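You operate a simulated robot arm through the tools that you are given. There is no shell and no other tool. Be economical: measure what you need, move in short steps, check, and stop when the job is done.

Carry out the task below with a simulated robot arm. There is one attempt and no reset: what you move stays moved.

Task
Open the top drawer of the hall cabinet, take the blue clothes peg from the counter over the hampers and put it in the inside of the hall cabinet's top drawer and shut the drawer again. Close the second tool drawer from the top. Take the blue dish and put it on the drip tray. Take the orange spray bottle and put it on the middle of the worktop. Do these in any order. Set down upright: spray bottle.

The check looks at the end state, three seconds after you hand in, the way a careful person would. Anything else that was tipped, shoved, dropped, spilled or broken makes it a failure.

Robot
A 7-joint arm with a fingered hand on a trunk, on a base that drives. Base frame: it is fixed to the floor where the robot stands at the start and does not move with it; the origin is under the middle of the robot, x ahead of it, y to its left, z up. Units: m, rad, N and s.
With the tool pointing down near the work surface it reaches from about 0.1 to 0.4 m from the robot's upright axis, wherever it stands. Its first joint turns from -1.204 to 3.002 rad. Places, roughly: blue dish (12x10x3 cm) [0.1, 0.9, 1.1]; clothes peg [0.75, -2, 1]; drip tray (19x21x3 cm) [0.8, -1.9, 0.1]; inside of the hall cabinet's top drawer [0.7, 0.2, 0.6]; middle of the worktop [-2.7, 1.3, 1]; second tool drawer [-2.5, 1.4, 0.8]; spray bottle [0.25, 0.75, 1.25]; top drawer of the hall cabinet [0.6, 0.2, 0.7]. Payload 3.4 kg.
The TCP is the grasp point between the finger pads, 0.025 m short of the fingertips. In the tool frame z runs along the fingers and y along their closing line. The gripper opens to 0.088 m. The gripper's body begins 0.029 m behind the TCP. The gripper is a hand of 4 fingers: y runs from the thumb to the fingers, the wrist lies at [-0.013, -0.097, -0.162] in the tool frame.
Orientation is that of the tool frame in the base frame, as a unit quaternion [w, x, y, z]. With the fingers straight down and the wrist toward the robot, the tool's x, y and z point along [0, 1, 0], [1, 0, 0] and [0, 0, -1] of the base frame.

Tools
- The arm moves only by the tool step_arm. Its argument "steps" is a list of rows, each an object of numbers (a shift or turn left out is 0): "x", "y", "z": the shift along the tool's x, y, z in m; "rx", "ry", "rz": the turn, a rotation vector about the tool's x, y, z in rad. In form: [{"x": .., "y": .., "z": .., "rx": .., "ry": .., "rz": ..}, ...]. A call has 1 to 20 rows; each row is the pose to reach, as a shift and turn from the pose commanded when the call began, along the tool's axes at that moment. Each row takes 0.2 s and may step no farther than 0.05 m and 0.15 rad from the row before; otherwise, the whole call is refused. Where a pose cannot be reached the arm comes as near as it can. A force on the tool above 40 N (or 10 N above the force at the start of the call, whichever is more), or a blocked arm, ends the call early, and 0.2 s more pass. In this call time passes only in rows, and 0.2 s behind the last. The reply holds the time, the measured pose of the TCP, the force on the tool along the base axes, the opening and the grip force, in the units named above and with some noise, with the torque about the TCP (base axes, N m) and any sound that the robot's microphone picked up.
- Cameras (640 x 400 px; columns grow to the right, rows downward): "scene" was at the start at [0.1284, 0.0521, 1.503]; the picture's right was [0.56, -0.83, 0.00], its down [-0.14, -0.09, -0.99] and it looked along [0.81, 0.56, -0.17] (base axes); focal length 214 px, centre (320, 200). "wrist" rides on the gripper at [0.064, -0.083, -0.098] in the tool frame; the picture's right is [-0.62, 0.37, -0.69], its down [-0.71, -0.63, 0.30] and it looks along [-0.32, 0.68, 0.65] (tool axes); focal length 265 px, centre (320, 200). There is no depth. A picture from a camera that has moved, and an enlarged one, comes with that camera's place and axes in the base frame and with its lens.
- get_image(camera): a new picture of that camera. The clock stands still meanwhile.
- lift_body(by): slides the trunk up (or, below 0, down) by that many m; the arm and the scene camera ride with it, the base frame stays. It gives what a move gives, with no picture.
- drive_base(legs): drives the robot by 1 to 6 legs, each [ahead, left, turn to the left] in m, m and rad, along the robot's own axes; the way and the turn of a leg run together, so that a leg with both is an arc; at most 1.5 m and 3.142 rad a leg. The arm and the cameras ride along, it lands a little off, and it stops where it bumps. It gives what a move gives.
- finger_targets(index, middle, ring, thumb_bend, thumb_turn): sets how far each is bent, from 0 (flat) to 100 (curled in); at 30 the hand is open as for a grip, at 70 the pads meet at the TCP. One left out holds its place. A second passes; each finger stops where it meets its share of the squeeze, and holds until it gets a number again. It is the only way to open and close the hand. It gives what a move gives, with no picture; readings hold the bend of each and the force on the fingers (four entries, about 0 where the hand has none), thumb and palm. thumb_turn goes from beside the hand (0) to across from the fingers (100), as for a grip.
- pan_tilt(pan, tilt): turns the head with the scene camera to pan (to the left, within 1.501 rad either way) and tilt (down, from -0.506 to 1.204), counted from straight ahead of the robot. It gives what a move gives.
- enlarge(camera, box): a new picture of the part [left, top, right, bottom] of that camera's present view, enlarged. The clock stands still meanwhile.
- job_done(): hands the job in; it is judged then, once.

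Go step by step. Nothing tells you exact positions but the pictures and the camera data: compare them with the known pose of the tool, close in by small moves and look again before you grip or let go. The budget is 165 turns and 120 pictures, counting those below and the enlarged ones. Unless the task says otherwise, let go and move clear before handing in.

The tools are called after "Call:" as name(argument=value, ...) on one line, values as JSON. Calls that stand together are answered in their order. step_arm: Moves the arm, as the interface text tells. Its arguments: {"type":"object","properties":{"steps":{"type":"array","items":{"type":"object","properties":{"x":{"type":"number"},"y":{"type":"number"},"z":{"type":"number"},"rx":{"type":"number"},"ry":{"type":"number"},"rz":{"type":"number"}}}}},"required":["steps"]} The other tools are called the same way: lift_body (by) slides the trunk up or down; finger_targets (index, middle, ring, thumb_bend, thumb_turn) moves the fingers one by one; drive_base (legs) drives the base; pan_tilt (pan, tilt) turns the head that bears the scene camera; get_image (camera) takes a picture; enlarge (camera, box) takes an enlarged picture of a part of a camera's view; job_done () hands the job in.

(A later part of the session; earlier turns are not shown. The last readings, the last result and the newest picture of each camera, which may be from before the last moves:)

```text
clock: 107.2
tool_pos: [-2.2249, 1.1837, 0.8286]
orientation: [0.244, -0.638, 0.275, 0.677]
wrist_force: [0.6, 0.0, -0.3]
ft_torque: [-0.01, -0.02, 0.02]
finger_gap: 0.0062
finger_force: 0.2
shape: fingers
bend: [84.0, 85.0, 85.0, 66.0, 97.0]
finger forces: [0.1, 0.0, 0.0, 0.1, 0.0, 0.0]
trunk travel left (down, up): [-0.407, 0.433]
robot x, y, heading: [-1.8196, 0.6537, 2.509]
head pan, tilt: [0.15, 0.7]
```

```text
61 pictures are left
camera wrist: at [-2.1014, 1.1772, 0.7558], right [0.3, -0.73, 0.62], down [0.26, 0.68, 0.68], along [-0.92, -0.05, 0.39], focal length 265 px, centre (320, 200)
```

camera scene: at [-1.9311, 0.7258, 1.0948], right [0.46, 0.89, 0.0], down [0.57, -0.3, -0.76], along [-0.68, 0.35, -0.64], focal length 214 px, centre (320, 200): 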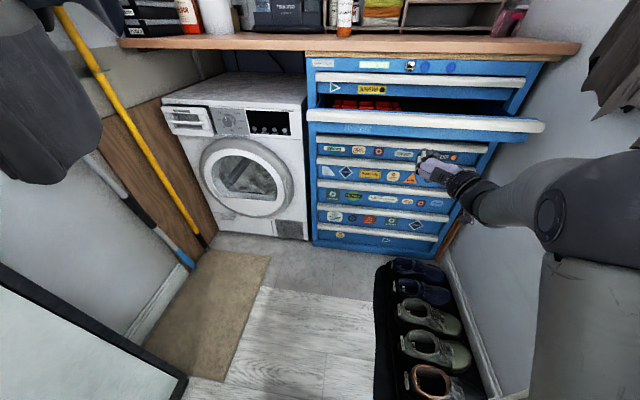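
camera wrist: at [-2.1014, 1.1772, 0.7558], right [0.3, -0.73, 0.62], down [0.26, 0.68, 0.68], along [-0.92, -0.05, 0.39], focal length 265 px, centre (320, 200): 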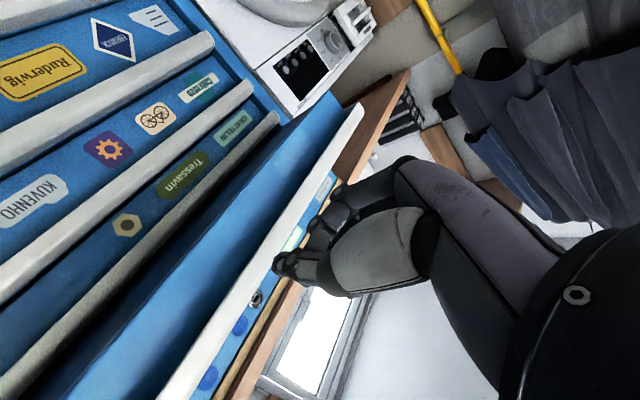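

Drawer 2's front spans z≈0.79–0.88, its centre ≈(-2.37,1.28). My fist is in front of it, 0.17 m short. Advance 10 cm and then push with the arm.

Call:
lift_body(by=0.012)

Call:
drive_base(legs=[[0.11, 0, 0]])

Call:
step_arm(steps=[{"z": 0.02}, {"z": 0.04}, {"z": 0.06}, {"z": 0.08}])

Call:
get_image(camera="scene")

```text
clock: 107.8
tool_pos: [-2.2252, 1.1845, 0.8392]
orientation: [0.244, -0.637, 0.276, 0.677]
wrist_force: [0.0, -1.3, 0.3]
ft_torque: [0.0, 0.01, 0.02]
finger_gap: 0.0061
finger_force: 0.0
shape: fingers
bend: [84.0, 85.0, 85.0, 66.0, 97.0]
finger forces: [0.0, 0.0, 0.0, 0.0, 0.0, 0.1]
trunk travel left (down, up): [-0.419, 0.421]
robot x, y, heading: [-1.8156, 0.661, 2.506]
head pan, tilt: [0.15, 0.7]
```

```text
clock: 109.0
tool_pos: [-2.3192, 1.2508, 0.841]
orientation: [0.243, -0.638, 0.275, 0.677]
wrist_force: [0.3, 0.8, 0.1]
ft_torque: [0.01, -0.02, 0.0]
finger_gap: 0.0062
finger_force: 0.0
shape: fingers
bend: [84.0, 85.0, 85.0, 66.0, 97.0]
finger forces: [0.1, 0.0, 0.0, 0.0, 0.0, 0.1]
trunk travel left (down, up): [-0.419, 0.421]
robot x, y, heading: [-1.9078, 0.7225, 2.51]
head pan, tilt: [0.15, 0.7]
```

```text
clock: 110.0
tool_pos: [-2.3771, 1.3057, 0.8425]
orientation: [0.243, -0.637, 0.276, 0.677]
wrist_force: [-0.7, 0.4, 0.3]
ft_torque: [-0.01, 0.0, -0.01]
finger_gap: 0.0061
finger_force: 0.1
shape: fingers
bend: [84.0, 85.0, 85.0, 66.0, 97.0]
finger forces: [0.0, 0.1, 0.0, 0.0, 0.0, 0.0]
trunk travel left (down, up): [-0.419, 0.421]
robot x, y, heading: [-1.9075, 0.7231, 2.508]
head pan, tilt: [0.15, 0.7]
```

```text
60 pictures are left
camera scene: at [-2.0231, 0.7933, 1.1068], right [0.46, 0.89, 0.0], down [0.57, -0.3, -0.76], along [-0.68, 0.35, -0.64], focal length 214 px, centre (320, 200)
```

scene: 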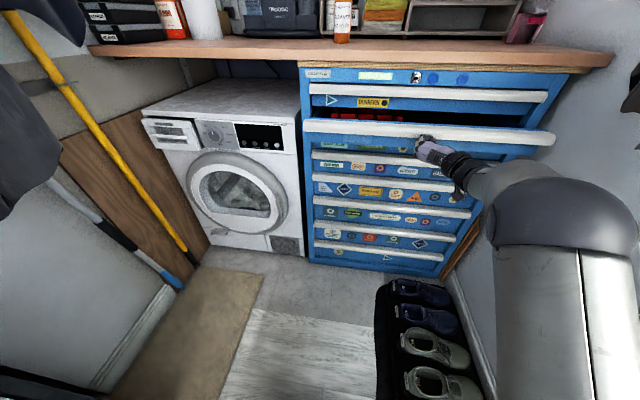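

No contact yet. Continue pushing forward.

Call:
step_arm(steps=[{"z": 0.02}, {"z": 0.04}, {"z": 0.06}, {"z": 0.08}, {"z": 0.1}])

Call:
get_image(camera="scene")

```text
clock: 111.2
tool_pos: [-2.4336, 1.3604, 0.848]
orientation: [0.242, -0.637, 0.277, 0.677]
wrist_force: [0.6, 0.3, 1.0]
ft_torque: [0.02, 0.0, 0.03]
finger_gap: 0.0065
finger_force: 0.0
shape: fingers
bend: [84.0, 85.0, 85.0, 66.0, 97.0]
finger forces: [0.0, 0.0, 0.0, 0.1, 0.0, 0.1]
out of reach, approached as far as the arm can: row 5
trunk travel left (down, up): [-0.419, 0.421]
robot x, y, heading: [-1.91, 0.7248, 2.512]
head pan, tilt: [0.15, 0.7]
```

```text
59 pictures are left
camera scene: at [-2.023, 0.793, 1.1069], right [0.46, 0.89, 0.0], down [0.57, -0.3, -0.76], along [-0.68, 0.35, -0.64], focal length 214 px, centre (320, 200)
```

scene: 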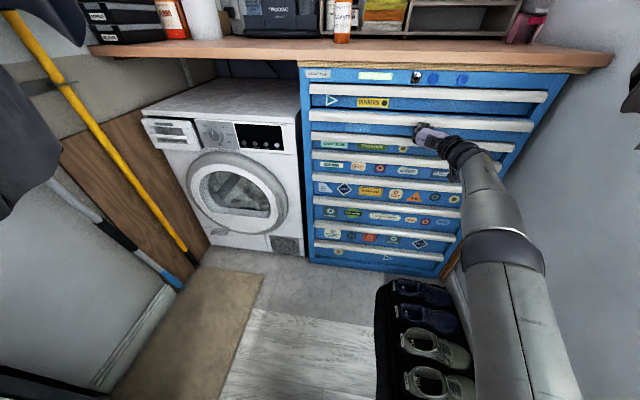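

The drawer went in; check whether it is flush.

Call:
enlarge(camera="scene", box=[280, 50, 580, 240])

Call:
drive_base(legs=[[0.03, 0, 0]])

Call:
enlarge(camera="scene", box=[280, 50, 580, 240])

```text
2.11 times, centred on (430, 145) of scene
camera zoom: at [-2.023, 0.793, 1.1069], right [0.46, 0.89, 0.0], down [0.57, -0.3, -0.76], along [-0.68, 0.35, -0.64], focal length 452 px, centre (88, 316)
```

zoom: 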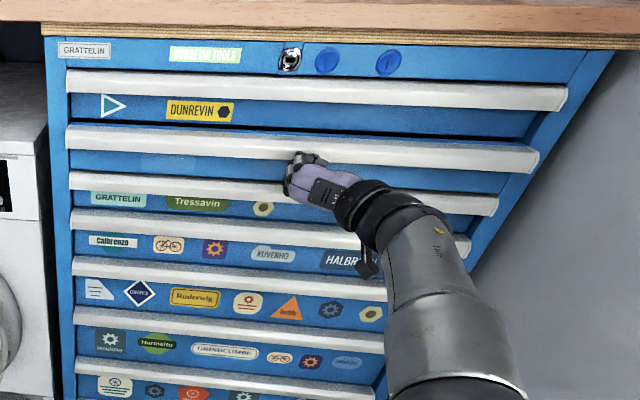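

```text
clock: 112.1
tool_pos: [-2.4597, 1.3769, 0.8465]
orientation: [0.243, -0.638, 0.275, 0.677]
wrist_force: [-0.9, 0.1, -0.4]
ft_torque: [0.02, 0.01, 0.0]
finger_gap: 0.0063
finger_force: 0.0
shape: fingers
bend: [84.0, 85.0, 85.0, 66.0, 97.0]
finger forces: [0.0, 0.0, 0.0, 0.1, 0.1, 0.0]
trunk travel left (down, up): [-0.419, 0.421]
robot x, y, heading: [-1.9346, 0.7414, 2.515]
head pan, tilt: [0.15, 0.7]
```

```text
2.11 times, centred on (430, 145) of scene
camera zoom: at [-2.048, 0.8112, 1.1067], right [0.46, 0.89, 0.0], down [0.57, -0.3, -0.76], along [-0.68, 0.35, -0.64], focal length 452 px, centre (88, 316)
```

zoom: 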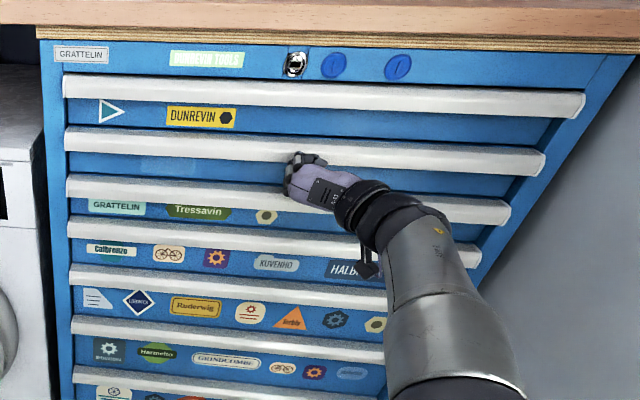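

Nearly flush; nudge 2 cm more to feel the end stop.

Call:
drive_base(legs=[[0.02, 0, 0]])

Call:
drive_base(legs=[[0.015, 0, 0]])

Call:
enlarge(camera="scene", box=[280, 50, 580, 240])

```text
clock: 112.9
tool_pos: [-2.4695, 1.3769, 0.8514]
orientation: [0.237, -0.638, 0.267, 0.682]
wrist_force: [18.0, -15.2, -0.5]
ft_torque: [0.17, 0.19, -0.06]
finger_gap: 0.0064
finger_force: 11.6
shape: fingers
bend: [84.0, 87.0, 86.0, 66.0, 97.0]
finger forces: [0.0, 17.4, 5.8, 0.0, 0.1, 0.1]
trunk travel left (down, up): [-0.419, 0.421]
robot x, y, heading: [-1.9463, 0.7486, 2.513]
head pan, tilt: [0.15, 0.7]
stopped in leg 1: the force on the tool passed its limit at 80 N (the readings are from after the stop); the commanded pose is now the measured one
```

```text
clock: 113.7
tool_pos: [-2.4682, 1.3776, 0.8513]
orientation: [0.234, -0.639, 0.264, 0.683]
wrist_force: [21.5, -16.4, -0.4]
ft_torque: [0.19, 0.26, -0.03]
finger_gap: 0.0063
finger_force: 13.6
shape: fingers
bend: [84.0, 87.0, 86.0, 66.0, 97.0]
finger forces: [0.0, 20.2, 6.5, 0.0, 0.0, 0.0]
trunk travel left (down, up): [-0.419, 0.421]
robot x, y, heading: [-1.9494, 0.7495, 2.509]
head pan, tilt: [0.15, 0.7]
stopped in leg 1: the force on the tool passed its limit at 58 N (the readings are from after the stop); the commanded pose is now the measured one
```

```text
2.11 times, centred on (430, 145) of scene
camera zoom: at [-2.0554, 0.8163, 1.1075], right [0.46, 0.89, 0.0], down [0.57, -0.3, -0.77], along [-0.68, 0.36, -0.64], focal length 452 px, centre (88, 316)
```

zoom: 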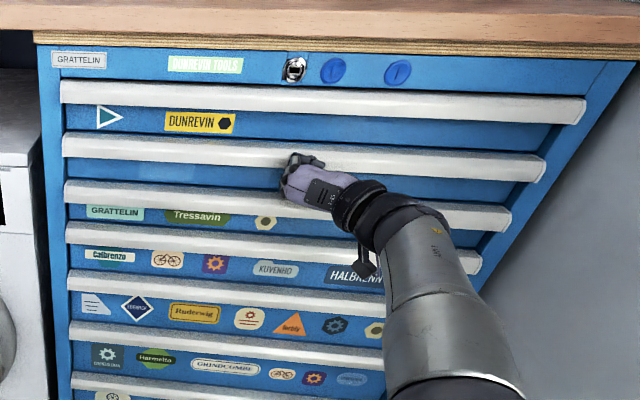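

Drawer 2 is closed against its stop. Back away, verify the bottle, and return down the corridor.

Call:
drive_base(legs=[[-0.35, 0, 0]])

Call:
lift_body(by=0.36)

Call:
get_image(camera="scene")

```text
clock: 116.0
tool_pos: [-2.1907, 1.1716, 0.8453]
orientation: [0.234, -0.641, 0.266, 0.681]
wrist_force: [0.0, -0.9, -0.8]
ft_torque: [0.01, 0.0, 0.0]
finger_gap: 0.0063
finger_force: 0.0
shape: fingers
bend: [84.0, 85.0, 85.0, 66.0, 97.0]
finger forces: [0.0, 0.0, 0.0, 0.1, 0.1, 0.0]
trunk travel left (down, up): [-0.419, 0.421]
robot x, y, heading: [-1.6603, 0.5454, 2.51]
head pan, tilt: [0.15, 0.7]
```

```text
clock: 119.5
tool_pos: [-2.191, 1.1722, 1.2054]
orientation: [0.235, -0.641, 0.265, 0.68]
wrist_force: [-0.4, -0.6, 0.3]
ft_torque: [0.02, 0.03, -0.02]
finger_gap: 0.0061
finger_force: 0.1
shape: fingers
bend: [84.0, 85.0, 85.0, 66.0, 97.0]
finger forces: [0.0, 0.0, 0.0, 0.0, 0.0, 0.1]
trunk travel left (down, up): [-0.779, 0.061]
robot x, y, heading: [-1.6649, 0.5429, 2.508]
head pan, tilt: [0.15, 0.7]
```

```text
55 pictures are left
camera scene: at [-1.7765, 0.6123, 1.4667], right [0.46, 0.89, 0.0], down [0.57, -0.3, -0.76], along [-0.68, 0.35, -0.64], focal length 214 px, centre (320, 200)
```

scene: 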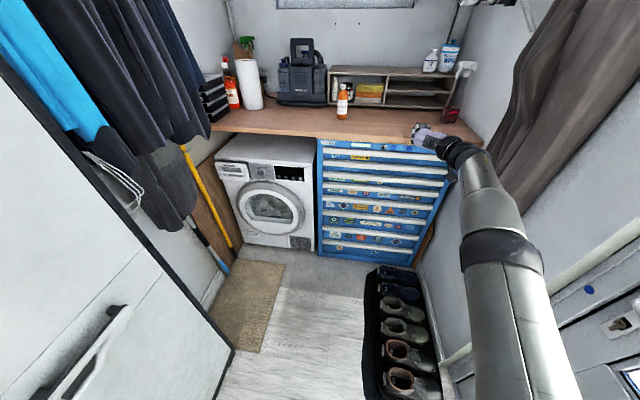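

Everything there is in order. Now retract and re-orient the hand (pointing down, yawed left for the dish corner) and then reverse along the corridor.

Call:
step_arm(steps=[{"x": -0.0033, "y": 0.0182, "z": -0.031, "rx": 0.0258, "ry": 0.1157, "rz": 0.0628}, {"x": -0.0067, "y": 0.0364, "z": -0.062, "rx": 0.0515, "ry": 0.2313, "rz": 0.1257}, {"x": -0.01, "y": 0.0546, "z": -0.093, "rx": 0.0773, "ry": 0.347, "rz": 0.1885}, {"x": -0.0133, "y": 0.0728, "z": -0.124, "rx": 0.103, "ry": 0.4627, "rz": 0.2513}, {"x": -0.0167, "y": 0.091, "z": -0.155, "rx": 0.1288, "ry": 0.5783, "rz": 0.3142}, {"x": -0.02, "y": 0.1093, "z": -0.186, "rx": 0.1545, "ry": 0.694, "rz": 0.377}, {"x": -0.0233, "y": 0.1275, "z": -0.217, "rx": 0.1803, "ry": 0.8097, "rz": 0.4398}, {"x": -0.0267, "y": 0.1457, "z": -0.248, "rx": 0.206, "ry": 0.9253, "rz": 0.5027}, {"x": -0.03, "y": 0.1639, "z": -0.279, "rx": 0.2318, "ry": 1.041, "rz": 0.5655}, {"x": -0.0333, "y": 0.1821, "z": -0.31, "rx": 0.2575, "ry": 1.1567, "rz": 0.6283}, {"x": -0.0367, "y": 0.2003, "z": -0.341, "rx": 0.2833, "ry": 1.2723, "rz": 0.6912}, {"x": -0.04, "y": 0.2185, "z": -0.372, "rx": 0.309, "ry": 1.388, "rz": 0.754}])

Call:
finger_targets(index=30, middle=30, ring=30, thumb_bend=30)

Call:
drive_base(legs=[[-1.4, 0, 0.0]])

```text
clock: 122.0
tool_pos: [-2.115, 0.8198, 1.2258]
orientation: [0.149, 0.743, -0.644, -0.106]
wrist_force: [0.2, 0.2, -0.8]
ft_torque: [0.0, 0.01, -0.01]
finger_gap: 0.0062
finger_force: 0.0
shape: fingers
bend: [84.0, 85.0, 85.0, 66.0, 97.0]
finger forces: [0.1, 0.0, 0.0, 0.0, 0.0, 0.0]
out of reach, approached as far as the arm can: row 9, 10, 11, 12
trunk travel left (down, up): [-0.779, 0.061]
robot x, y, heading: [-1.6652, 0.5453, 2.51]
head pan, tilt: [0.15, 0.7]
```

```text
clock: 123.0
tool_pos: [-2.117, 0.8191, 1.2263]
orientation: [0.15, 0.744, -0.642, -0.107]
wrist_force: [0.5, -1.1, 0.0]
ft_torque: [-0.03, -0.02, -0.01]
finger_gap: 0.0843
finger_force: 0.1
shape: fingers
bend: [30.0, 30.0, 30.0, 30.0, 97.0]
finger forces: [0.0, 0.0, 0.0, 0.1, 0.0, 0.0]
trunk travel left (down, up): [-0.779, 0.061]
robot x, y, heading: [-1.6647, 0.5461, 2.515]
head pan, tilt: [0.15, 0.7]
```

```text
clock: 130.1
tool_pos: [-0.976, -0.0152, 1.2283]
orientation: [0.149, 0.74, -0.647, -0.11]
wrist_force: [-0.1, 0.0, -0.7]
ft_torque: [0.02, -0.02, 0.02]
finger_gap: 0.0845
finger_force: 0.1
shape: fingers
bend: [30.0, 30.0, 30.0, 30.0, 97.0]
finger forces: [0.0, 0.0, 0.1, 0.1, 0.1, 0.1]
trunk travel left (down, up): [-0.779, 0.061]
robot x, y, heading: [-0.5302, -0.2995, 2.496]
head pan, tilt: [0.15, 0.7]
```

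Hand orientation is as wanted. Now reverse a bit more, shift to the wall side, and turn to face the wall.

Call:
drive_base(legs=[[-0.28, 0, 0.02], [0, -0.55, 0]])

Call:
drive_base(legs=[[0, 0, -1.55]])

```text
clock: 134.8
tool_pos: [-0.4381, 0.2522, 1.2268]
orientation: [0.15, 0.748, -0.638, -0.106]
wrist_force: [-1.1, 0.5, -0.3]
ft_torque: [0.0, 0.0, 0.01]
finger_gap: 0.0844
finger_force: 0.0
shape: fingers
bend: [30.0, 30.0, 30.0, 30.0, 97.0]
finger forces: [0.0, 0.0, 0.1, 0.0, 0.1, 0.0]
trunk travel left (down, up): [-0.779, 0.061]
robot x, y, heading: [0.016, -0.0236, 2.524]
head pan, tilt: [0.15, 0.7]
```

```text
clock: 139.1
tool_pos: [0.2941, 0.4351, 1.2245]
orientation: [-0.034, -0.072, 0.98, 0.18]
wrist_force: [0.2, 0.8, -0.3]
ft_torque: [0.0, 0.02, 0.0]
finger_gap: 0.0843
finger_force: 0.0
shape: fingers
bend: [30.0, 30.0, 30.0, 30.0, 97.0]
finger forces: [0.0, 0.0, 0.0, 0.1, 0.0, 0.0]
trunk travel left (down, up): [-0.779, 0.061]
robot x, y, heading: [0.0179, -0.0185, 0.944]
head pan, tilt: [0.15, 0.7]
```

Facing the wall again. Shift left with the base, then reach left with the arm toward the dish's near-right corner.

Call:
drive_base(legs=[[0, 0.22, 0]])

Call:
step_arm(steps=[{"x": 0.03, "y": 0.0275, "z": 0.012}, {"x": 0.06, "y": 0.055, "z": 0.024}, {"x": 0.09, "y": 0.0825, "z": 0.035}, {"x": 0.121, "y": 0.11, "z": 0.047}])

Call:
pan_tilt(pan=0.4, tilt=0.6)

Call:
get_image(camera="scene")

Call:
get_image(camera="wrist")

```text
clock: 140.8
tool_pos: [0.1086, 0.5692, 1.2226]
orientation: [-0.035, -0.073, 0.981, 0.179]
wrist_force: [-0.6, 0.6, -0.1]
ft_torque: [0.0, 0.01, 0.04]
finger_gap: 0.0844
finger_force: 0.0
shape: fingers
bend: [30.0, 30.0, 30.0, 30.0, 97.0]
finger forces: [0.0, 0.0, 0.0, 0.0, 0.1, 0.0]
trunk travel left (down, up): [-0.779, 0.061]
robot x, y, heading: [-0.1654, 0.117, 0.94]
head pan, tilt: [0.15, 0.7]
```

```text
clock: 141.8
tool_pos: [-0.0171, 0.6671, 1.2362]
orientation: [-0.044, -0.062, 0.979, 0.191]
wrist_force: [-1.3, 0.1, -0.8]
ft_torque: [-0.01, 0.01, 0.02]
finger_gap: 0.0847
finger_force: 0.0
shape: fingers
bend: [30.0, 30.0, 30.0, 30.0, 97.0]
finger forces: [0.0, 0.1, 0.1, 0.0, 0.1, 0.0]
trunk travel left (down, up): [-0.779, 0.061]
robot x, y, heading: [-0.1668, 0.1158, 0.943]
head pan, tilt: [0.15, 0.7]
```

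```text
clock: 142.5
tool_pos: [-0.0212, 0.6658, 1.2365]
orientation: [-0.046, -0.066, 0.978, 0.191]
wrist_force: [0.8, -0.6, -0.3]
ft_torque: [-0.04, 0.03, 0.0]
finger_gap: 0.0845
finger_force: 0.2
shape: fingers
bend: [30.0, 30.0, 30.0, 30.0, 97.0]
finger forces: [0.0, 0.0, 0.0, 0.1, 0.0, 0.0]
trunk travel left (down, up): [-0.779, 0.061]
robot x, y, heading: [-0.1667, 0.1138, 0.945]
head pan, tilt: [0.4, 0.6]
```

```text
54 pictures are left
camera scene: at [-0.115, 0.2407, 1.4754], right [0.97, -0.23, 0.0], down [-0.13, -0.55, -0.82], along [0.19, 0.8, -0.57], focal length 214 px, centre (320, 200)
```

scene: 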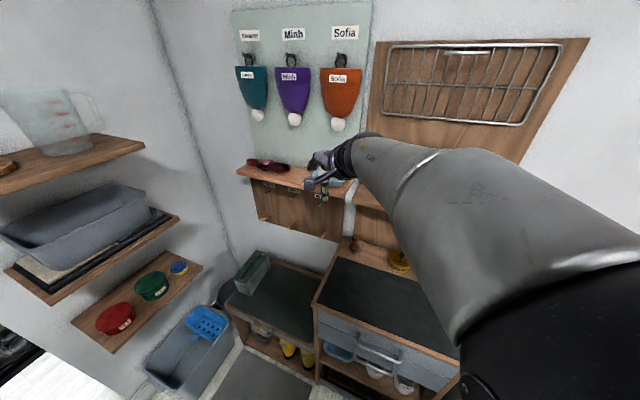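

```text
53 pictures are left
camera wrist: at [-0.0643, 0.5453, 1.2998], right [0.65, 0.17, 0.74], down [0.74, -0.36, -0.57], along [0.17, 0.92, -0.37], focal length 265 px, centre (320, 200)
```

wrist: 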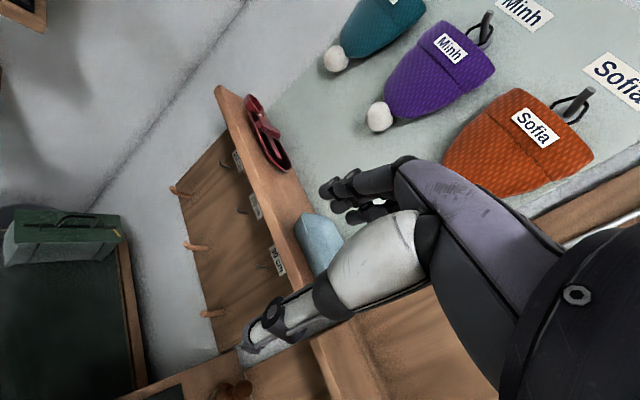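

Hand lateral position is right (a≈-0.406 vs corner -0.41). Drive forward 0.15 and inspect.

Call:
drive_base(legs=[[0.15, 0, 0]])

Call:
get_image(camera="wrist")

Call:
enlarge(camera="scene", box=[210, 90, 430, 230])

```text
clock: 143.9
tool_pos: [0.067, 0.7857, 1.2351]
orientation: [-0.046, -0.064, 0.979, 0.19]
wrist_force: [-0.4, 0.8, -0.7]
ft_torque: [-0.01, -0.01, 0.01]
finger_gap: 0.0845
finger_force: 0.0
shape: fingers
bend: [30.0, 30.0, 30.0, 30.0, 97.0]
finger forces: [0.0, 0.0, 0.0, 0.0, 0.0, 0.0]
trunk travel left (down, up): [-0.779, 0.061]
robot x, y, heading: [-0.0796, 0.2337, 0.945]
head pan, tilt: [0.4, 0.6]
```

```text
52 pictures are left
camera wrist: at [0.0229, 0.6647, 1.2993], right [0.65, 0.17, 0.74], down [0.74, -0.37, -0.57], along [0.17, 0.91, -0.37], focal length 265 px, centre (320, 200)
```

wrist: 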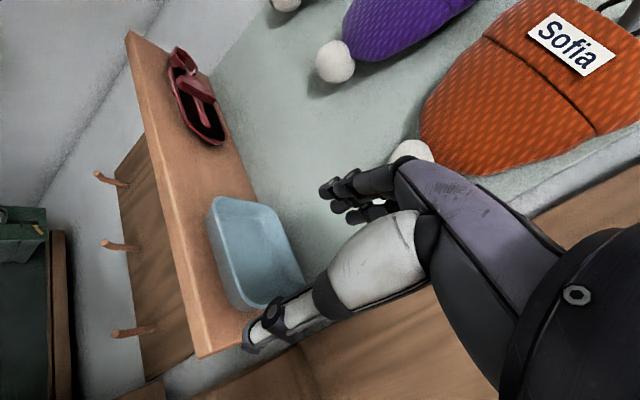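

```text
2.86 times, centred on (320, 160) of scene
camera zoom: at [-0.0288, 0.3598, 1.4754], right [0.97, -0.23, 0.0], down [-0.13, -0.55, -0.82], along [0.19, 0.8, -0.57], focal length 613 px, centre (320, 314)
```

zoom: 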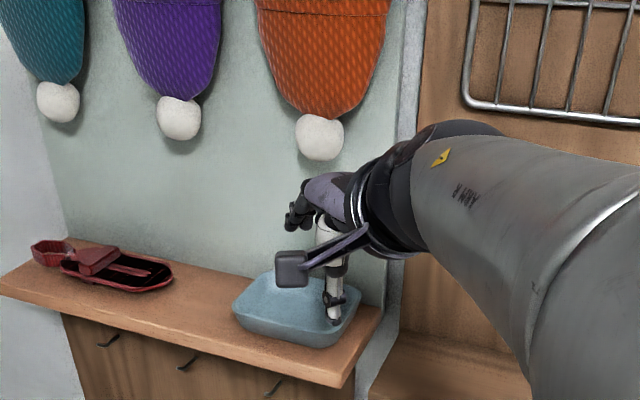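

The dish's near-right corner is ≈(0.095,0.826), rim z≈1.117. I'll steepen the hand a bit, lower 6 cm, advance 5 cm, then check before the final descent.

Call:
step_arm(steps=[{"rx": 0.1}, {"rx": 0.2}])

Call:
lift_body(by=-0.06)

Call:
drive_base(legs=[[0.05, 0, 0]])

Call:
enlarge(camera="scene", box=[220, 110, 400, 222])

Call:
get_image(camera="wrist")

```text
clock: 144.7
tool_pos: [0.0803, 0.7801, 1.2638]
orientation: [-0.051, -0.059, 0.99, 0.116]
wrist_force: [-1.1, -0.8, 0.8]
ft_torque: [-0.01, -0.01, 0.02]
finger_gap: 0.0847
finger_force: 0.0
shape: fingers
bend: [30.0, 30.0, 30.0, 30.0, 97.0]
finger forces: [0.0, 0.0, 0.1, 0.0, 0.0, 0.0]
trunk travel left (down, up): [-0.779, 0.061]
robot x, y, heading: [-0.0809, 0.2341, 0.945]
head pan, tilt: [0.4, 0.6]
stopped in row 2: the arm was blocked; the commanded pose is now the measured one
```

```text
clock: 145.7
tool_pos: [0.0793, 0.7818, 1.2031]
orientation: [-0.051, -0.06, 0.99, 0.115]
wrist_force: [0.3, -0.6, 0.0]
ft_torque: [-0.01, 0.02, 0.0]
finger_gap: 0.0842
finger_force: 0.0
shape: fingers
bend: [30.0, 30.0, 30.0, 30.0, 97.0]
finger forces: [0.0, 0.1, 0.1, 0.1, 0.0, 0.0]
trunk travel left (down, up): [-0.719, 0.121]
robot x, y, heading: [-0.0816, 0.2358, 0.945]
head pan, tilt: [0.4, 0.6]
```

```text
clock: 146.6
tool_pos: [0.1085, 0.8224, 1.2021]
orientation: [-0.051, -0.059, 0.99, 0.115]
wrist_force: [-0.2, -1.0, 0.2]
ft_torque: [-0.02, 0.02, -0.01]
finger_gap: 0.0844
finger_force: 0.1
shape: fingers
bend: [30.0, 30.0, 30.0, 30.0, 97.0]
finger forces: [0.0, 0.0, 0.0, 0.0, 0.0, 0.0]
trunk travel left (down, up): [-0.719, 0.121]
robot x, y, heading: [-0.0523, 0.2749, 0.945]
head pan, tilt: [0.4, 0.6]
```

```text
3.56 times, centred on (310, 166) of scene
camera zoom: at [0.0007, 0.4009, 1.4153], right [0.97, -0.23, 0.0], down [-0.13, -0.55, -0.82], along [0.19, 0.8, -0.57], focal length 763 px, centre (356, 321)
```

zoom: 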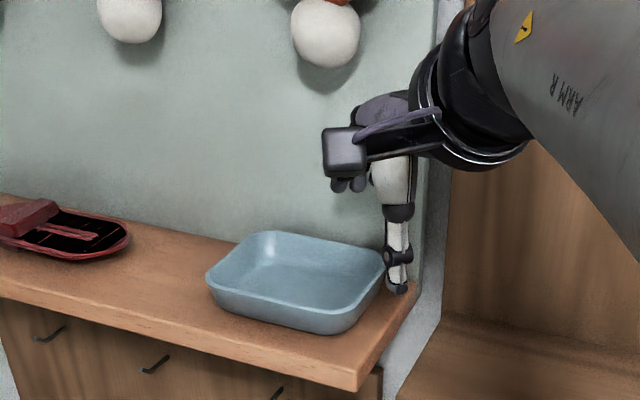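

```text
49 pictures are left
camera wrist: at [0.0651, 0.7127, 1.2846], right [0.65, 0.28, 0.7], down [0.74, -0.45, -0.51], along [0.17, 0.85, -0.5], focal length 265 px, centre (320, 200)
```

wrist: 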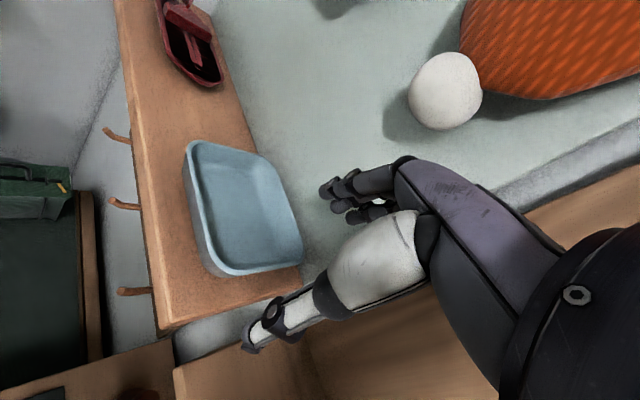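

The open thumb is outside and I need ~2.5 cm more to the left. Shift the base slightly, then descend.

Call:
drive_base(legs=[[0.007, 0.026, 0]])

Call:
lift_body(by=-0.055)

Call:
enlarge(camera="scene", box=[240, 120, 420, 232])

Call:
get_image(camera="wrist")

```text
clock: 147.4
tool_pos: [0.0927, 0.8419, 1.2042]
orientation: [-0.052, -0.059, 0.99, 0.117]
wrist_force: [-0.6, -0.2, -0.4]
ft_torque: [0.02, -0.05, -0.01]
finger_gap: 0.0847
finger_force: 0.0
shape: fingers
bend: [30.0, 30.0, 30.0, 30.0, 97.0]
finger forces: [0.1, 0.0, 0.1, 0.1, 0.0, 0.0]
trunk travel left (down, up): [-0.719, 0.121]
robot x, y, heading: [-0.0645, 0.2916, 0.945]
head pan, tilt: [0.4, 0.6]
```

```text
clock: 148.4
tool_pos: [0.0921, 0.8423, 1.1503]
orientation: [-0.052, -0.058, 0.99, 0.117]
wrist_force: [0.0, 1.3, -0.3]
ft_torque: [-0.02, -0.03, -0.01]
finger_gap: 0.0842
finger_force: 0.1
shape: fingers
bend: [30.0, 30.0, 30.0, 30.0, 97.0]
finger forces: [0.0, 0.0, 0.0, 0.0, 0.0, 0.1]
trunk travel left (down, up): [-0.664, 0.176]
robot x, y, heading: [-0.0662, 0.2943, 0.945]
head pan, tilt: [0.4, 0.6]
```

```text
3.56 times, centred on (330, 176) of scene
camera zoom: at [-0.0169, 0.4206, 1.3604], right [0.97, -0.23, 0.0], down [-0.13, -0.55, -0.83], along [0.19, 0.8, -0.56], focal length 763 px, centre (284, 285)
```

zoom: 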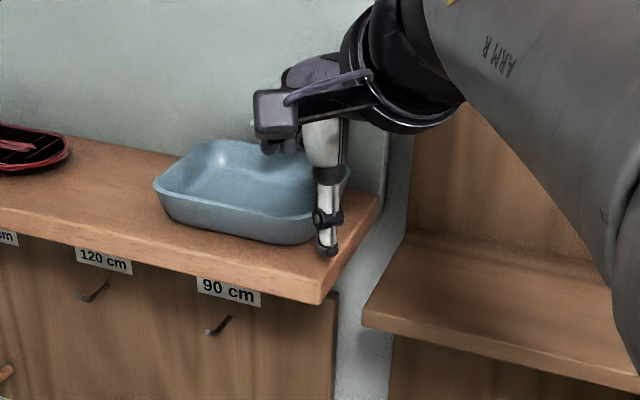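

```text
47 pictures are left
camera wrist: at [0.0486, 0.7322, 1.2311], right [0.66, 0.28, 0.7], down [0.74, -0.45, -0.51], along [0.17, 0.85, -0.5], focal length 265 px, centre (320, 200)
```

wrist: 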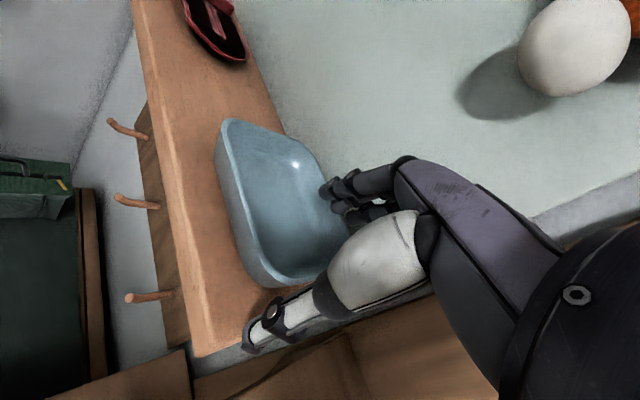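

Thumb is outside the corner and fingers are over the inside. Lower 2.4 cm and close.

Call:
lift_body(by=-0.024)

Call:
finger_targets(index=75, middle=75, ring=75, thumb_bend=75)

Call:
enlarge(camera="scene", box=[240, 120, 420, 232])

Call:
get_image(camera="wrist")

```text
clock: 149.1
tool_pos: [0.0925, 0.8413, 1.1234]
orientation: [-0.054, -0.059, 0.99, 0.115]
wrist_force: [1.4, -2.5, 1.6]
ft_torque: [-0.13, -0.08, 0.1]
finger_gap: 0.0886
finger_force: 1.8
shape: fingers
bend: [30.0, 30.0, 30.0, 25.0, 98.0]
finger forces: [0.0, 0.0, 0.1, 0.0, 3.3, 0.0]
trunk travel left (down, up): [-0.64, 0.2]
robot x, y, heading: [-0.0666, 0.2946, 0.94]
head pan, tilt: [0.4, 0.6]
```

```text
clock: 150.1
tool_pos: [0.0963, 0.8371, 1.1267]
orientation: [-0.052, -0.058, 0.99, 0.118]
wrist_force: [8.5, -23.0, -0.8]
ft_torque: [-0.64, -0.26, 0.27]
finger_gap: 0.025
finger_force: 11.0
shape: fingers
bend: [75.0, 75.0, 75.0, 48.0, 100.0]
finger forces: [0.0, 0.0, 0.2, 0.1, 22.2, 0.1]
trunk travel left (down, up): [-0.64, 0.2]
robot x, y, heading: [-0.0652, 0.2962, 0.944]
head pan, tilt: [0.4, 0.6]
```

```text
3.56 times, centred on (330, 176) of scene
camera zoom: at [-0.0137, 0.4132, 1.3369], right [0.97, -0.23, 0.0], down [-0.13, -0.55, -0.83], along [0.18, 0.81, -0.56], focal length 763 px, centre (284, 285)
```

zoom: 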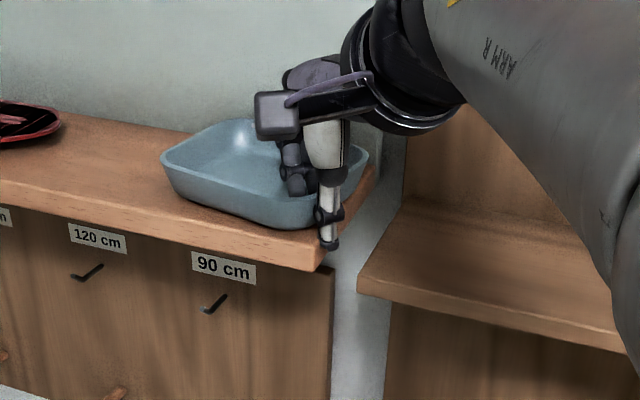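

```text
45 pictures are left
camera wrist: at [0.052, 0.7256, 1.2085], right [0.66, 0.28, 0.7], down [0.73, -0.45, -0.51], along [0.17, 0.85, -0.5], focal length 265 px, centre (320, 200)
```

wrist: 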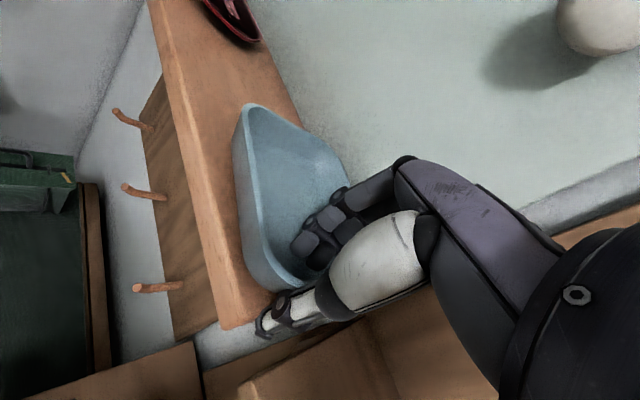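

The thumb is catching on the shelf edge rather than the dish. Open the thumb a bit, raise 12 mm and close again.

Call:
finger_targets(thumb_bend=35, index=65, middle=65, ring=65)

Call:
lift_body(by=0.012)

Call:
finger_targets(thumb_bend=78, index=78, middle=78, ring=78)

Call:
enlarge(camera="scene", box=[240, 120, 420, 232])

```text
clock: 151.1
tool_pos: [0.0923, 0.8407, 1.1277]
orientation: [-0.052, -0.059, 0.99, 0.119]
wrist_force: [4.3, -1.0, 15.4]
ft_torque: [0.15, -0.3, 0.12]
finger_gap: 0.046
finger_force: 9.8
shape: fingers
bend: [65.0, 72.0, 65.0, 31.0, 100.0]
finger forces: [0.0, 14.1, 0.8, 0.0, 4.3, 0.0]
trunk travel left (down, up): [-0.64, 0.2]
robot x, y, heading: [-0.0689, 0.2939, 0.944]
head pan, tilt: [0.4, 0.6]
```

```text
clock: 151.7
tool_pos: [0.091, 0.8431, 1.1361]
orientation: [-0.053, -0.059, 0.99, 0.115]
wrist_force: [-0.6, 0.2, -0.4]
ft_torque: [-0.01, 0.02, 0.04]
finger_gap: 0.0419
finger_force: 0.3
shape: fingers
bend: [65.0, 65.0, 65.0, 35.0, 98.0]
finger forces: [0.0, 0.0, 0.0, 0.1, 0.1, 0.0]
trunk travel left (down, up): [-0.652, 0.188]
robot x, y, heading: [-0.068, 0.2927, 0.944]
head pan, tilt: [0.4, 0.6]
```

```text
clock: 152.7
tool_pos: [0.0921, 0.841, 1.1391]
orientation: [-0.052, -0.06, 0.99, 0.118]
wrist_force: [-2.8, -7.9, -1.2]
ft_torque: [-0.13, -0.09, 0.45]
finger_gap: 0.0077
finger_force: 16.2
shape: fingers
bend: [78.0, 78.0, 76.0, 58.0, 98.0]
finger forces: [0.0, 1.8, 12.2, 0.0, 18.6, 0.0]
trunk travel left (down, up): [-0.652, 0.188]
robot x, y, heading: [-0.0646, 0.294, 0.943]
head pan, tilt: [0.4, 0.6]
```

```text
3.56 times, centred on (330, 176) of scene
camera zoom: at [-0.0176, 0.4183, 1.3486], right [0.97, -0.23, 0.0], down [-0.13, -0.55, -0.83], along [0.19, 0.8, -0.56], focal length 763 px, centre (284, 285)
```

zoom: 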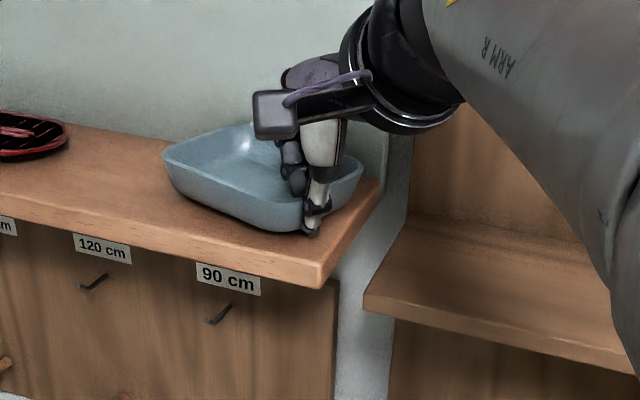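

It is pinched now (thumb 18 N vs ring/middle). Tighten the other fingers and lift a little to test.

Call:
finger_targets(index=95, middle=90, ring=90, thumb_bend=90)

Call:
lift_body(by=0.04)

Call:
enlarge(camera="scene", box=[240, 120, 420, 232])

Call:
get_image(camera="wrist")

```text
clock: 153.7
tool_pos: [0.0913, 0.841, 1.1371]
orientation: [-0.052, -0.059, 0.99, 0.117]
wrist_force: [-2.2, -5.4, -1.9]
ft_torque: [-0.06, 0.02, 0.42]
finger_gap: 0.0355
finger_force: 14.2
shape: fingers
bend: [95.0, 90.0, 78.0, 53.0, 98.0]
finger forces: [0.0, 0.0, 13.4, 0.1, 16.0, 0.0]
trunk travel left (down, up): [-0.652, 0.188]
robot x, y, heading: [-0.0661, 0.2948, 0.944]
head pan, tilt: [0.4, 0.6]
```

```text
clock: 154.5
tool_pos: [0.0922, 0.8415, 1.1775]
orientation: [-0.052, -0.059, 0.99, 0.117]
wrist_force: [-2.9, -4.5, -1.1]
ft_torque: [-0.22, 0.05, 0.35]
finger_gap: 0.0357
finger_force: 12.2
shape: fingers
bend: [95.0, 90.0, 77.0, 53.0, 97.0]
finger forces: [0.1, 0.0, 11.4, 0.0, 12.9, 0.1]
trunk travel left (down, up): [-0.692, 0.148]
robot x, y, heading: [-0.0697, 0.2972, 0.947]
head pan, tilt: [0.4, 0.6]
```

```text
3.56 times, centred on (330, 176) of scene
camera zoom: at [-0.0174, 0.4199, 1.3886], right [0.97, -0.23, 0.0], down [-0.13, -0.55, -0.83], along [0.19, 0.8, -0.56], focal length 763 px, centre (284, 285)
```

zoom: 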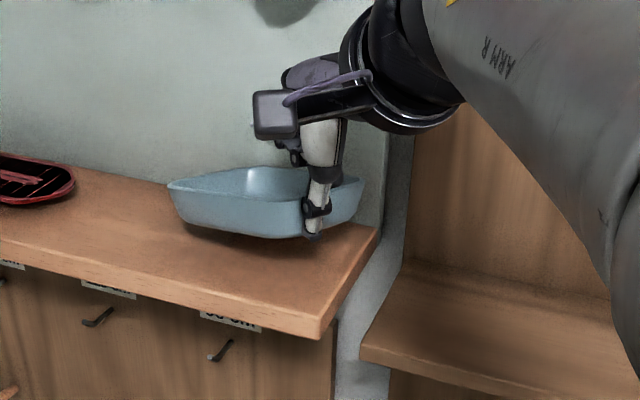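

```text
42 pictures are left
camera wrist: at [0.048, 0.7317, 1.2591], right [0.65, 0.28, 0.7], down [0.74, -0.45, -0.51], along [0.17, 0.85, -0.5], focal length 265 px, centre (320, 200)
```

wrist: 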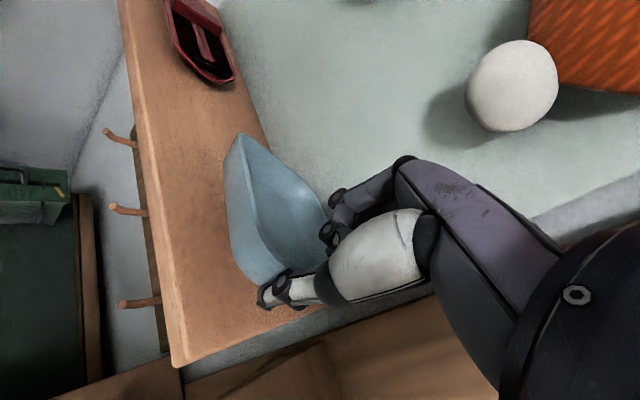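

The dish is off the shelf, held at its corner. Raise a bit more and back away carefully.

Call:
lift_body(by=0.04)

Call:
drive_base(legs=[[-0.19, 0, 0]])

Call:
get_image(camera="wrist")

```text
clock: 155.4
tool_pos: [0.0921, 0.8439, 1.2174]
orientation: [-0.052, -0.058, 0.99, 0.116]
wrist_force: [0.2, 0.6, 0.3]
ft_torque: [0.03, -0.03, 0.0]
finger_gap: 0.0296
finger_force: 0.0
shape: fingers
bend: [95.0, 90.0, 81.0, 69.0, 97.0]
finger forces: [0.1, 0.0, 0.0, 0.0, 0.0, 0.1]
trunk travel left (down, up): [-0.732, 0.108]
robot x, y, heading: [-0.0688, 0.2951, 0.942]
head pan, tilt: [0.4, 0.6]
```

```text
clock: 156.9
tool_pos: [-0.0215, 0.6888, 1.2176]
orientation: [-0.051, -0.059, 0.99, 0.117]
wrist_force: [0.0, -0.3, -0.6]
ft_torque: [-0.01, 0.0, 0.0]
finger_gap: 0.0297
finger_force: 0.0
shape: fingers
bend: [95.0, 90.0, 81.0, 69.0, 97.0]
finger forces: [0.0, 0.0, 0.0, 0.0, 0.1, 0.1]
trunk travel left (down, up): [-0.732, 0.108]
robot x, y, heading: [-0.183, 0.1374, 0.948]
head pan, tilt: [0.4, 0.6]
```

```text
41 pictures are left
camera wrist: at [-0.0644, 0.5777, 1.299], right [0.65, 0.28, 0.7], down [0.74, -0.45, -0.51], along [0.17, 0.85, -0.5], focal length 265 px, centre (320, 200)
```

wrist: 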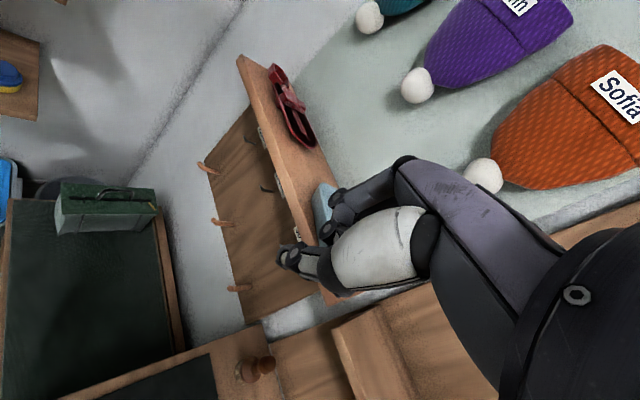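

The dish slipped back onto the shelf. Look at how it lies now.

Call:
enlarge(camera="scene", box=[250, 130, 390, 230])

```text
4.00 times, centred on (320, 180) of scene
camera zoom: at [-0.129, 0.2659, 1.4285], right [0.97, -0.22, 0.0], down [-0.13, -0.55, -0.83], along [0.18, 0.8, -0.56], focal length 858 px, centre (320, 280)
```

zoom: 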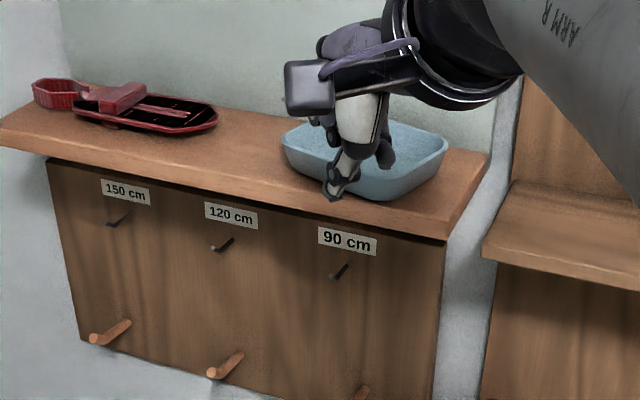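

The dish sits flat on the shelf again, shifted ~2.5 cm left. I'll regrasp with the hand ~1.5 cm farther outward so that more fingers bear on the wall.

Call:
finger_targets(index=30, middle=30, ring=30, thumb_bend=30)

Call:
drive_base(legs=[[0.166, 0.011, 0]])

Call:
lift_body(by=-0.055)

Call:
enlarge(camera="scene", box=[240, 120, 420, 232])

Call:
get_image(camera="wrist")

```text
clock: 157.9
tool_pos: [-0.021, 0.6879, 1.2177]
orientation: [-0.052, -0.06, 0.99, 0.117]
wrist_force: [-0.1, 0.2, 0.7]
ft_torque: [-0.01, 0.04, -0.04]
finger_gap: 0.0844
finger_force: 0.1
shape: fingers
bend: [30.0, 30.0, 30.0, 30.0, 97.0]
finger forces: [0.0, 0.1, 0.0, 0.1, 0.0, 0.0]
trunk travel left (down, up): [-0.732, 0.108]
robot x, y, heading: [-0.1822, 0.1385, 0.947]
head pan, tilt: [0.4, 0.6]
```

```text
clock: 159.4
tool_pos: [0.0737, 0.8157, 1.2199]
orientation: [-0.051, -0.055, 0.99, 0.118]
wrist_force: [-1.4, 0.3, 0.0]
ft_torque: [0.03, -0.03, -0.01]
finger_gap: 0.0844
finger_force: 0.1
shape: fingers
bend: [30.0, 30.0, 30.0, 30.0, 97.0]
finger forces: [0.1, 0.0, 0.1, 0.0, 0.1, 0.1]
trunk travel left (down, up): [-0.732, 0.108]
robot x, y, heading: [-0.0924, 0.2746, 0.933]
head pan, tilt: [0.4, 0.6]
```

```text
clock: 160.3
tool_pos: [0.076, 0.8188, 1.1618]
orientation: [-0.052, -0.054, 0.99, 0.118]
wrist_force: [-0.2, 0.1, -0.8]
ft_torque: [0.02, -0.03, -0.01]
finger_gap: 0.0842
finger_force: 0.2
shape: fingers
bend: [30.0, 30.0, 30.0, 30.0, 97.0]
finger forces: [0.1, 0.0, 0.1, 0.1, 0.0, 0.0]
trunk travel left (down, up): [-0.677, 0.163]
robot x, y, heading: [-0.0883, 0.2721, 0.934]
head pan, tilt: [0.4, 0.6]
```

```text
3.56 times, centred on (330, 176) of scene
camera zoom: at [-0.0375, 0.3984, 1.3734], right [0.97, -0.23, 0.0], down [-0.13, -0.55, -0.83], along [0.19, 0.8, -0.56], focal length 763 px, centre (284, 285)
```

zoom: 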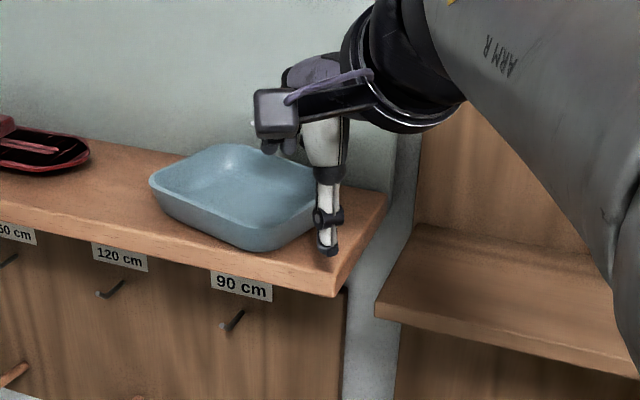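

```text
38 pictures are left
camera wrist: at [0.0311, 0.7093, 1.2445], right [0.66, 0.27, 0.7], down [0.73, -0.45, -0.51], along [0.18, 0.85, -0.5], focal length 265 px, centre (320, 200)
```

wrist: 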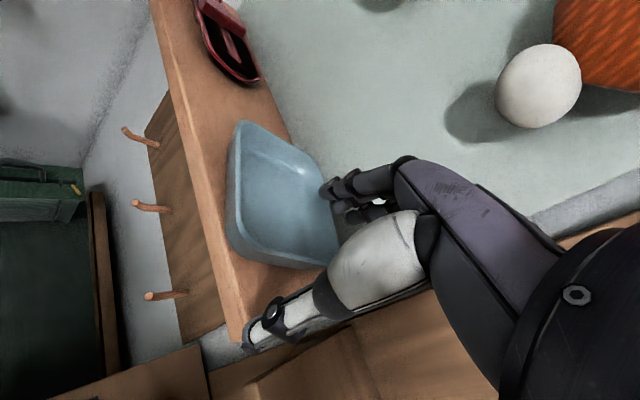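

The hand is ~2 cm right of the corner now. Shift left 2 cm and descend, then grip.

Call:
drive_base(legs=[[0.005, 0.022, 0]])

Call:
lift_body(by=-0.03)

Call:
finger_targets(index=68, middle=68, ring=68, thumb_bend=45)

Call:
finger_targets(thumb_bend=85)

Call:
enlarge(camera="scene", box=[240, 120, 420, 232])

Call:
get_image(camera="wrist")

```text
clock: 161.1
tool_pos: [0.0923, 0.8208, 1.1642]
orientation: [-0.05, -0.037, 0.991, 0.118]
wrist_force: [-0.8, 0.5, 0.3]
ft_torque: [-0.03, -0.1, -0.06]
finger_gap: 0.0847
finger_force: 0.0
shape: fingers
bend: [30.0, 30.0, 30.0, 30.0, 97.0]
finger forces: [0.0, 0.0, 0.1, 0.1, 0.0, 0.0]
trunk travel left (down, up): [-0.677, 0.163]
robot x, y, heading: [-0.0924, 0.2824, 0.899]
head pan, tilt: [0.4, 0.6]
```

```text
clock: 161.9
tool_pos: [0.0948, 0.8206, 1.1339]
orientation: [-0.05, -0.037, 0.991, 0.12]
wrist_force: [2.2, 0.1, 3.8]
ft_torque: [0.27, -0.11, -0.1]
finger_gap: 0.0844
finger_force: 1.8
shape: fingers
bend: [30.0, 30.0, 27.0, 30.0, 97.0]
finger forces: [0.1, 0.1, 3.9, 0.0, 0.1, 0.0]
trunk travel left (down, up): [-0.647, 0.193]
robot x, y, heading: [-0.0877, 0.28, 0.898]
head pan, tilt: [0.4, 0.6]
```

```text
clock: 162.9
tool_pos: [0.0944, 0.8214, 1.1336]
orientation: [-0.05, -0.036, 0.991, 0.118]
wrist_force: [0.1, 1.4, 6.6]
ft_torque: [0.12, -0.09, 0.05]
finger_gap: 0.0292
finger_force: 6.0
shape: fingers
bend: [68.0, 67.0, 64.0, 43.0, 98.0]
finger forces: [0.0, 7.7, 4.1, 0.0, 0.9, 0.0]
trunk travel left (down, up): [-0.647, 0.193]
robot x, y, heading: [-0.0903, 0.2817, 0.899]
head pan, tilt: [0.4, 0.6]
```

```text
clock: 163.9
tool_pos: [0.0944, 0.8192, 1.1342]
orientation: [-0.05, -0.036, 0.991, 0.118]
wrist_force: [1.8, -5.7, 1.7]
ft_torque: [-0.08, -0.14, 0.14]
finger_gap: 0.0243
finger_force: 9.6
shape: fingers
bend: [68.0, 67.0, 64.0, 51.0, 98.0]
finger forces: [0.0, 7.0, 4.0, 0.0, 8.2, 0.1]
trunk travel left (down, up): [-0.647, 0.193]
robot x, y, heading: [-0.0869, 0.2813, 0.906]
head pan, tilt: [0.4, 0.6]
```

```text
3.56 times, centred on (330, 176) of scene
camera zoom: at [-0.0337, 0.4028, 1.3436], right [0.96, -0.27, 0.0], down [-0.15, -0.54, -0.83], along [0.22, 0.8, -0.56], focal length 763 px, centre (284, 285)
```

zoom: 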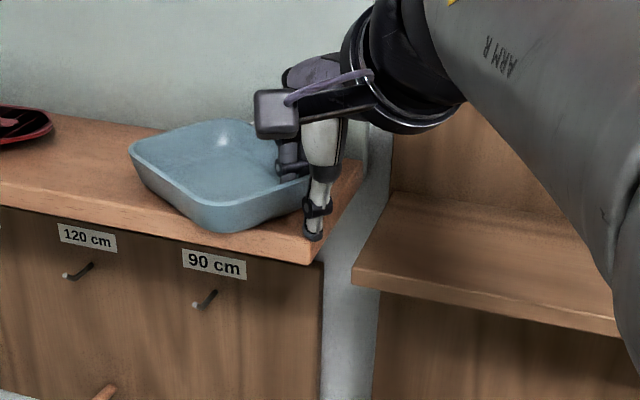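

```text
36 pictures are left
camera wrist: at [0.046, 0.7113, 1.215], right [0.67, 0.25, 0.7], down [0.71, -0.48, -0.51], along [0.21, 0.84, -0.5], focal length 265 px, centre (320, 200)
```

wrist: 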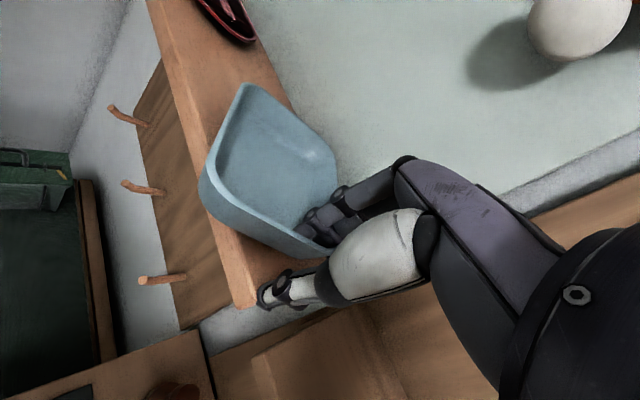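

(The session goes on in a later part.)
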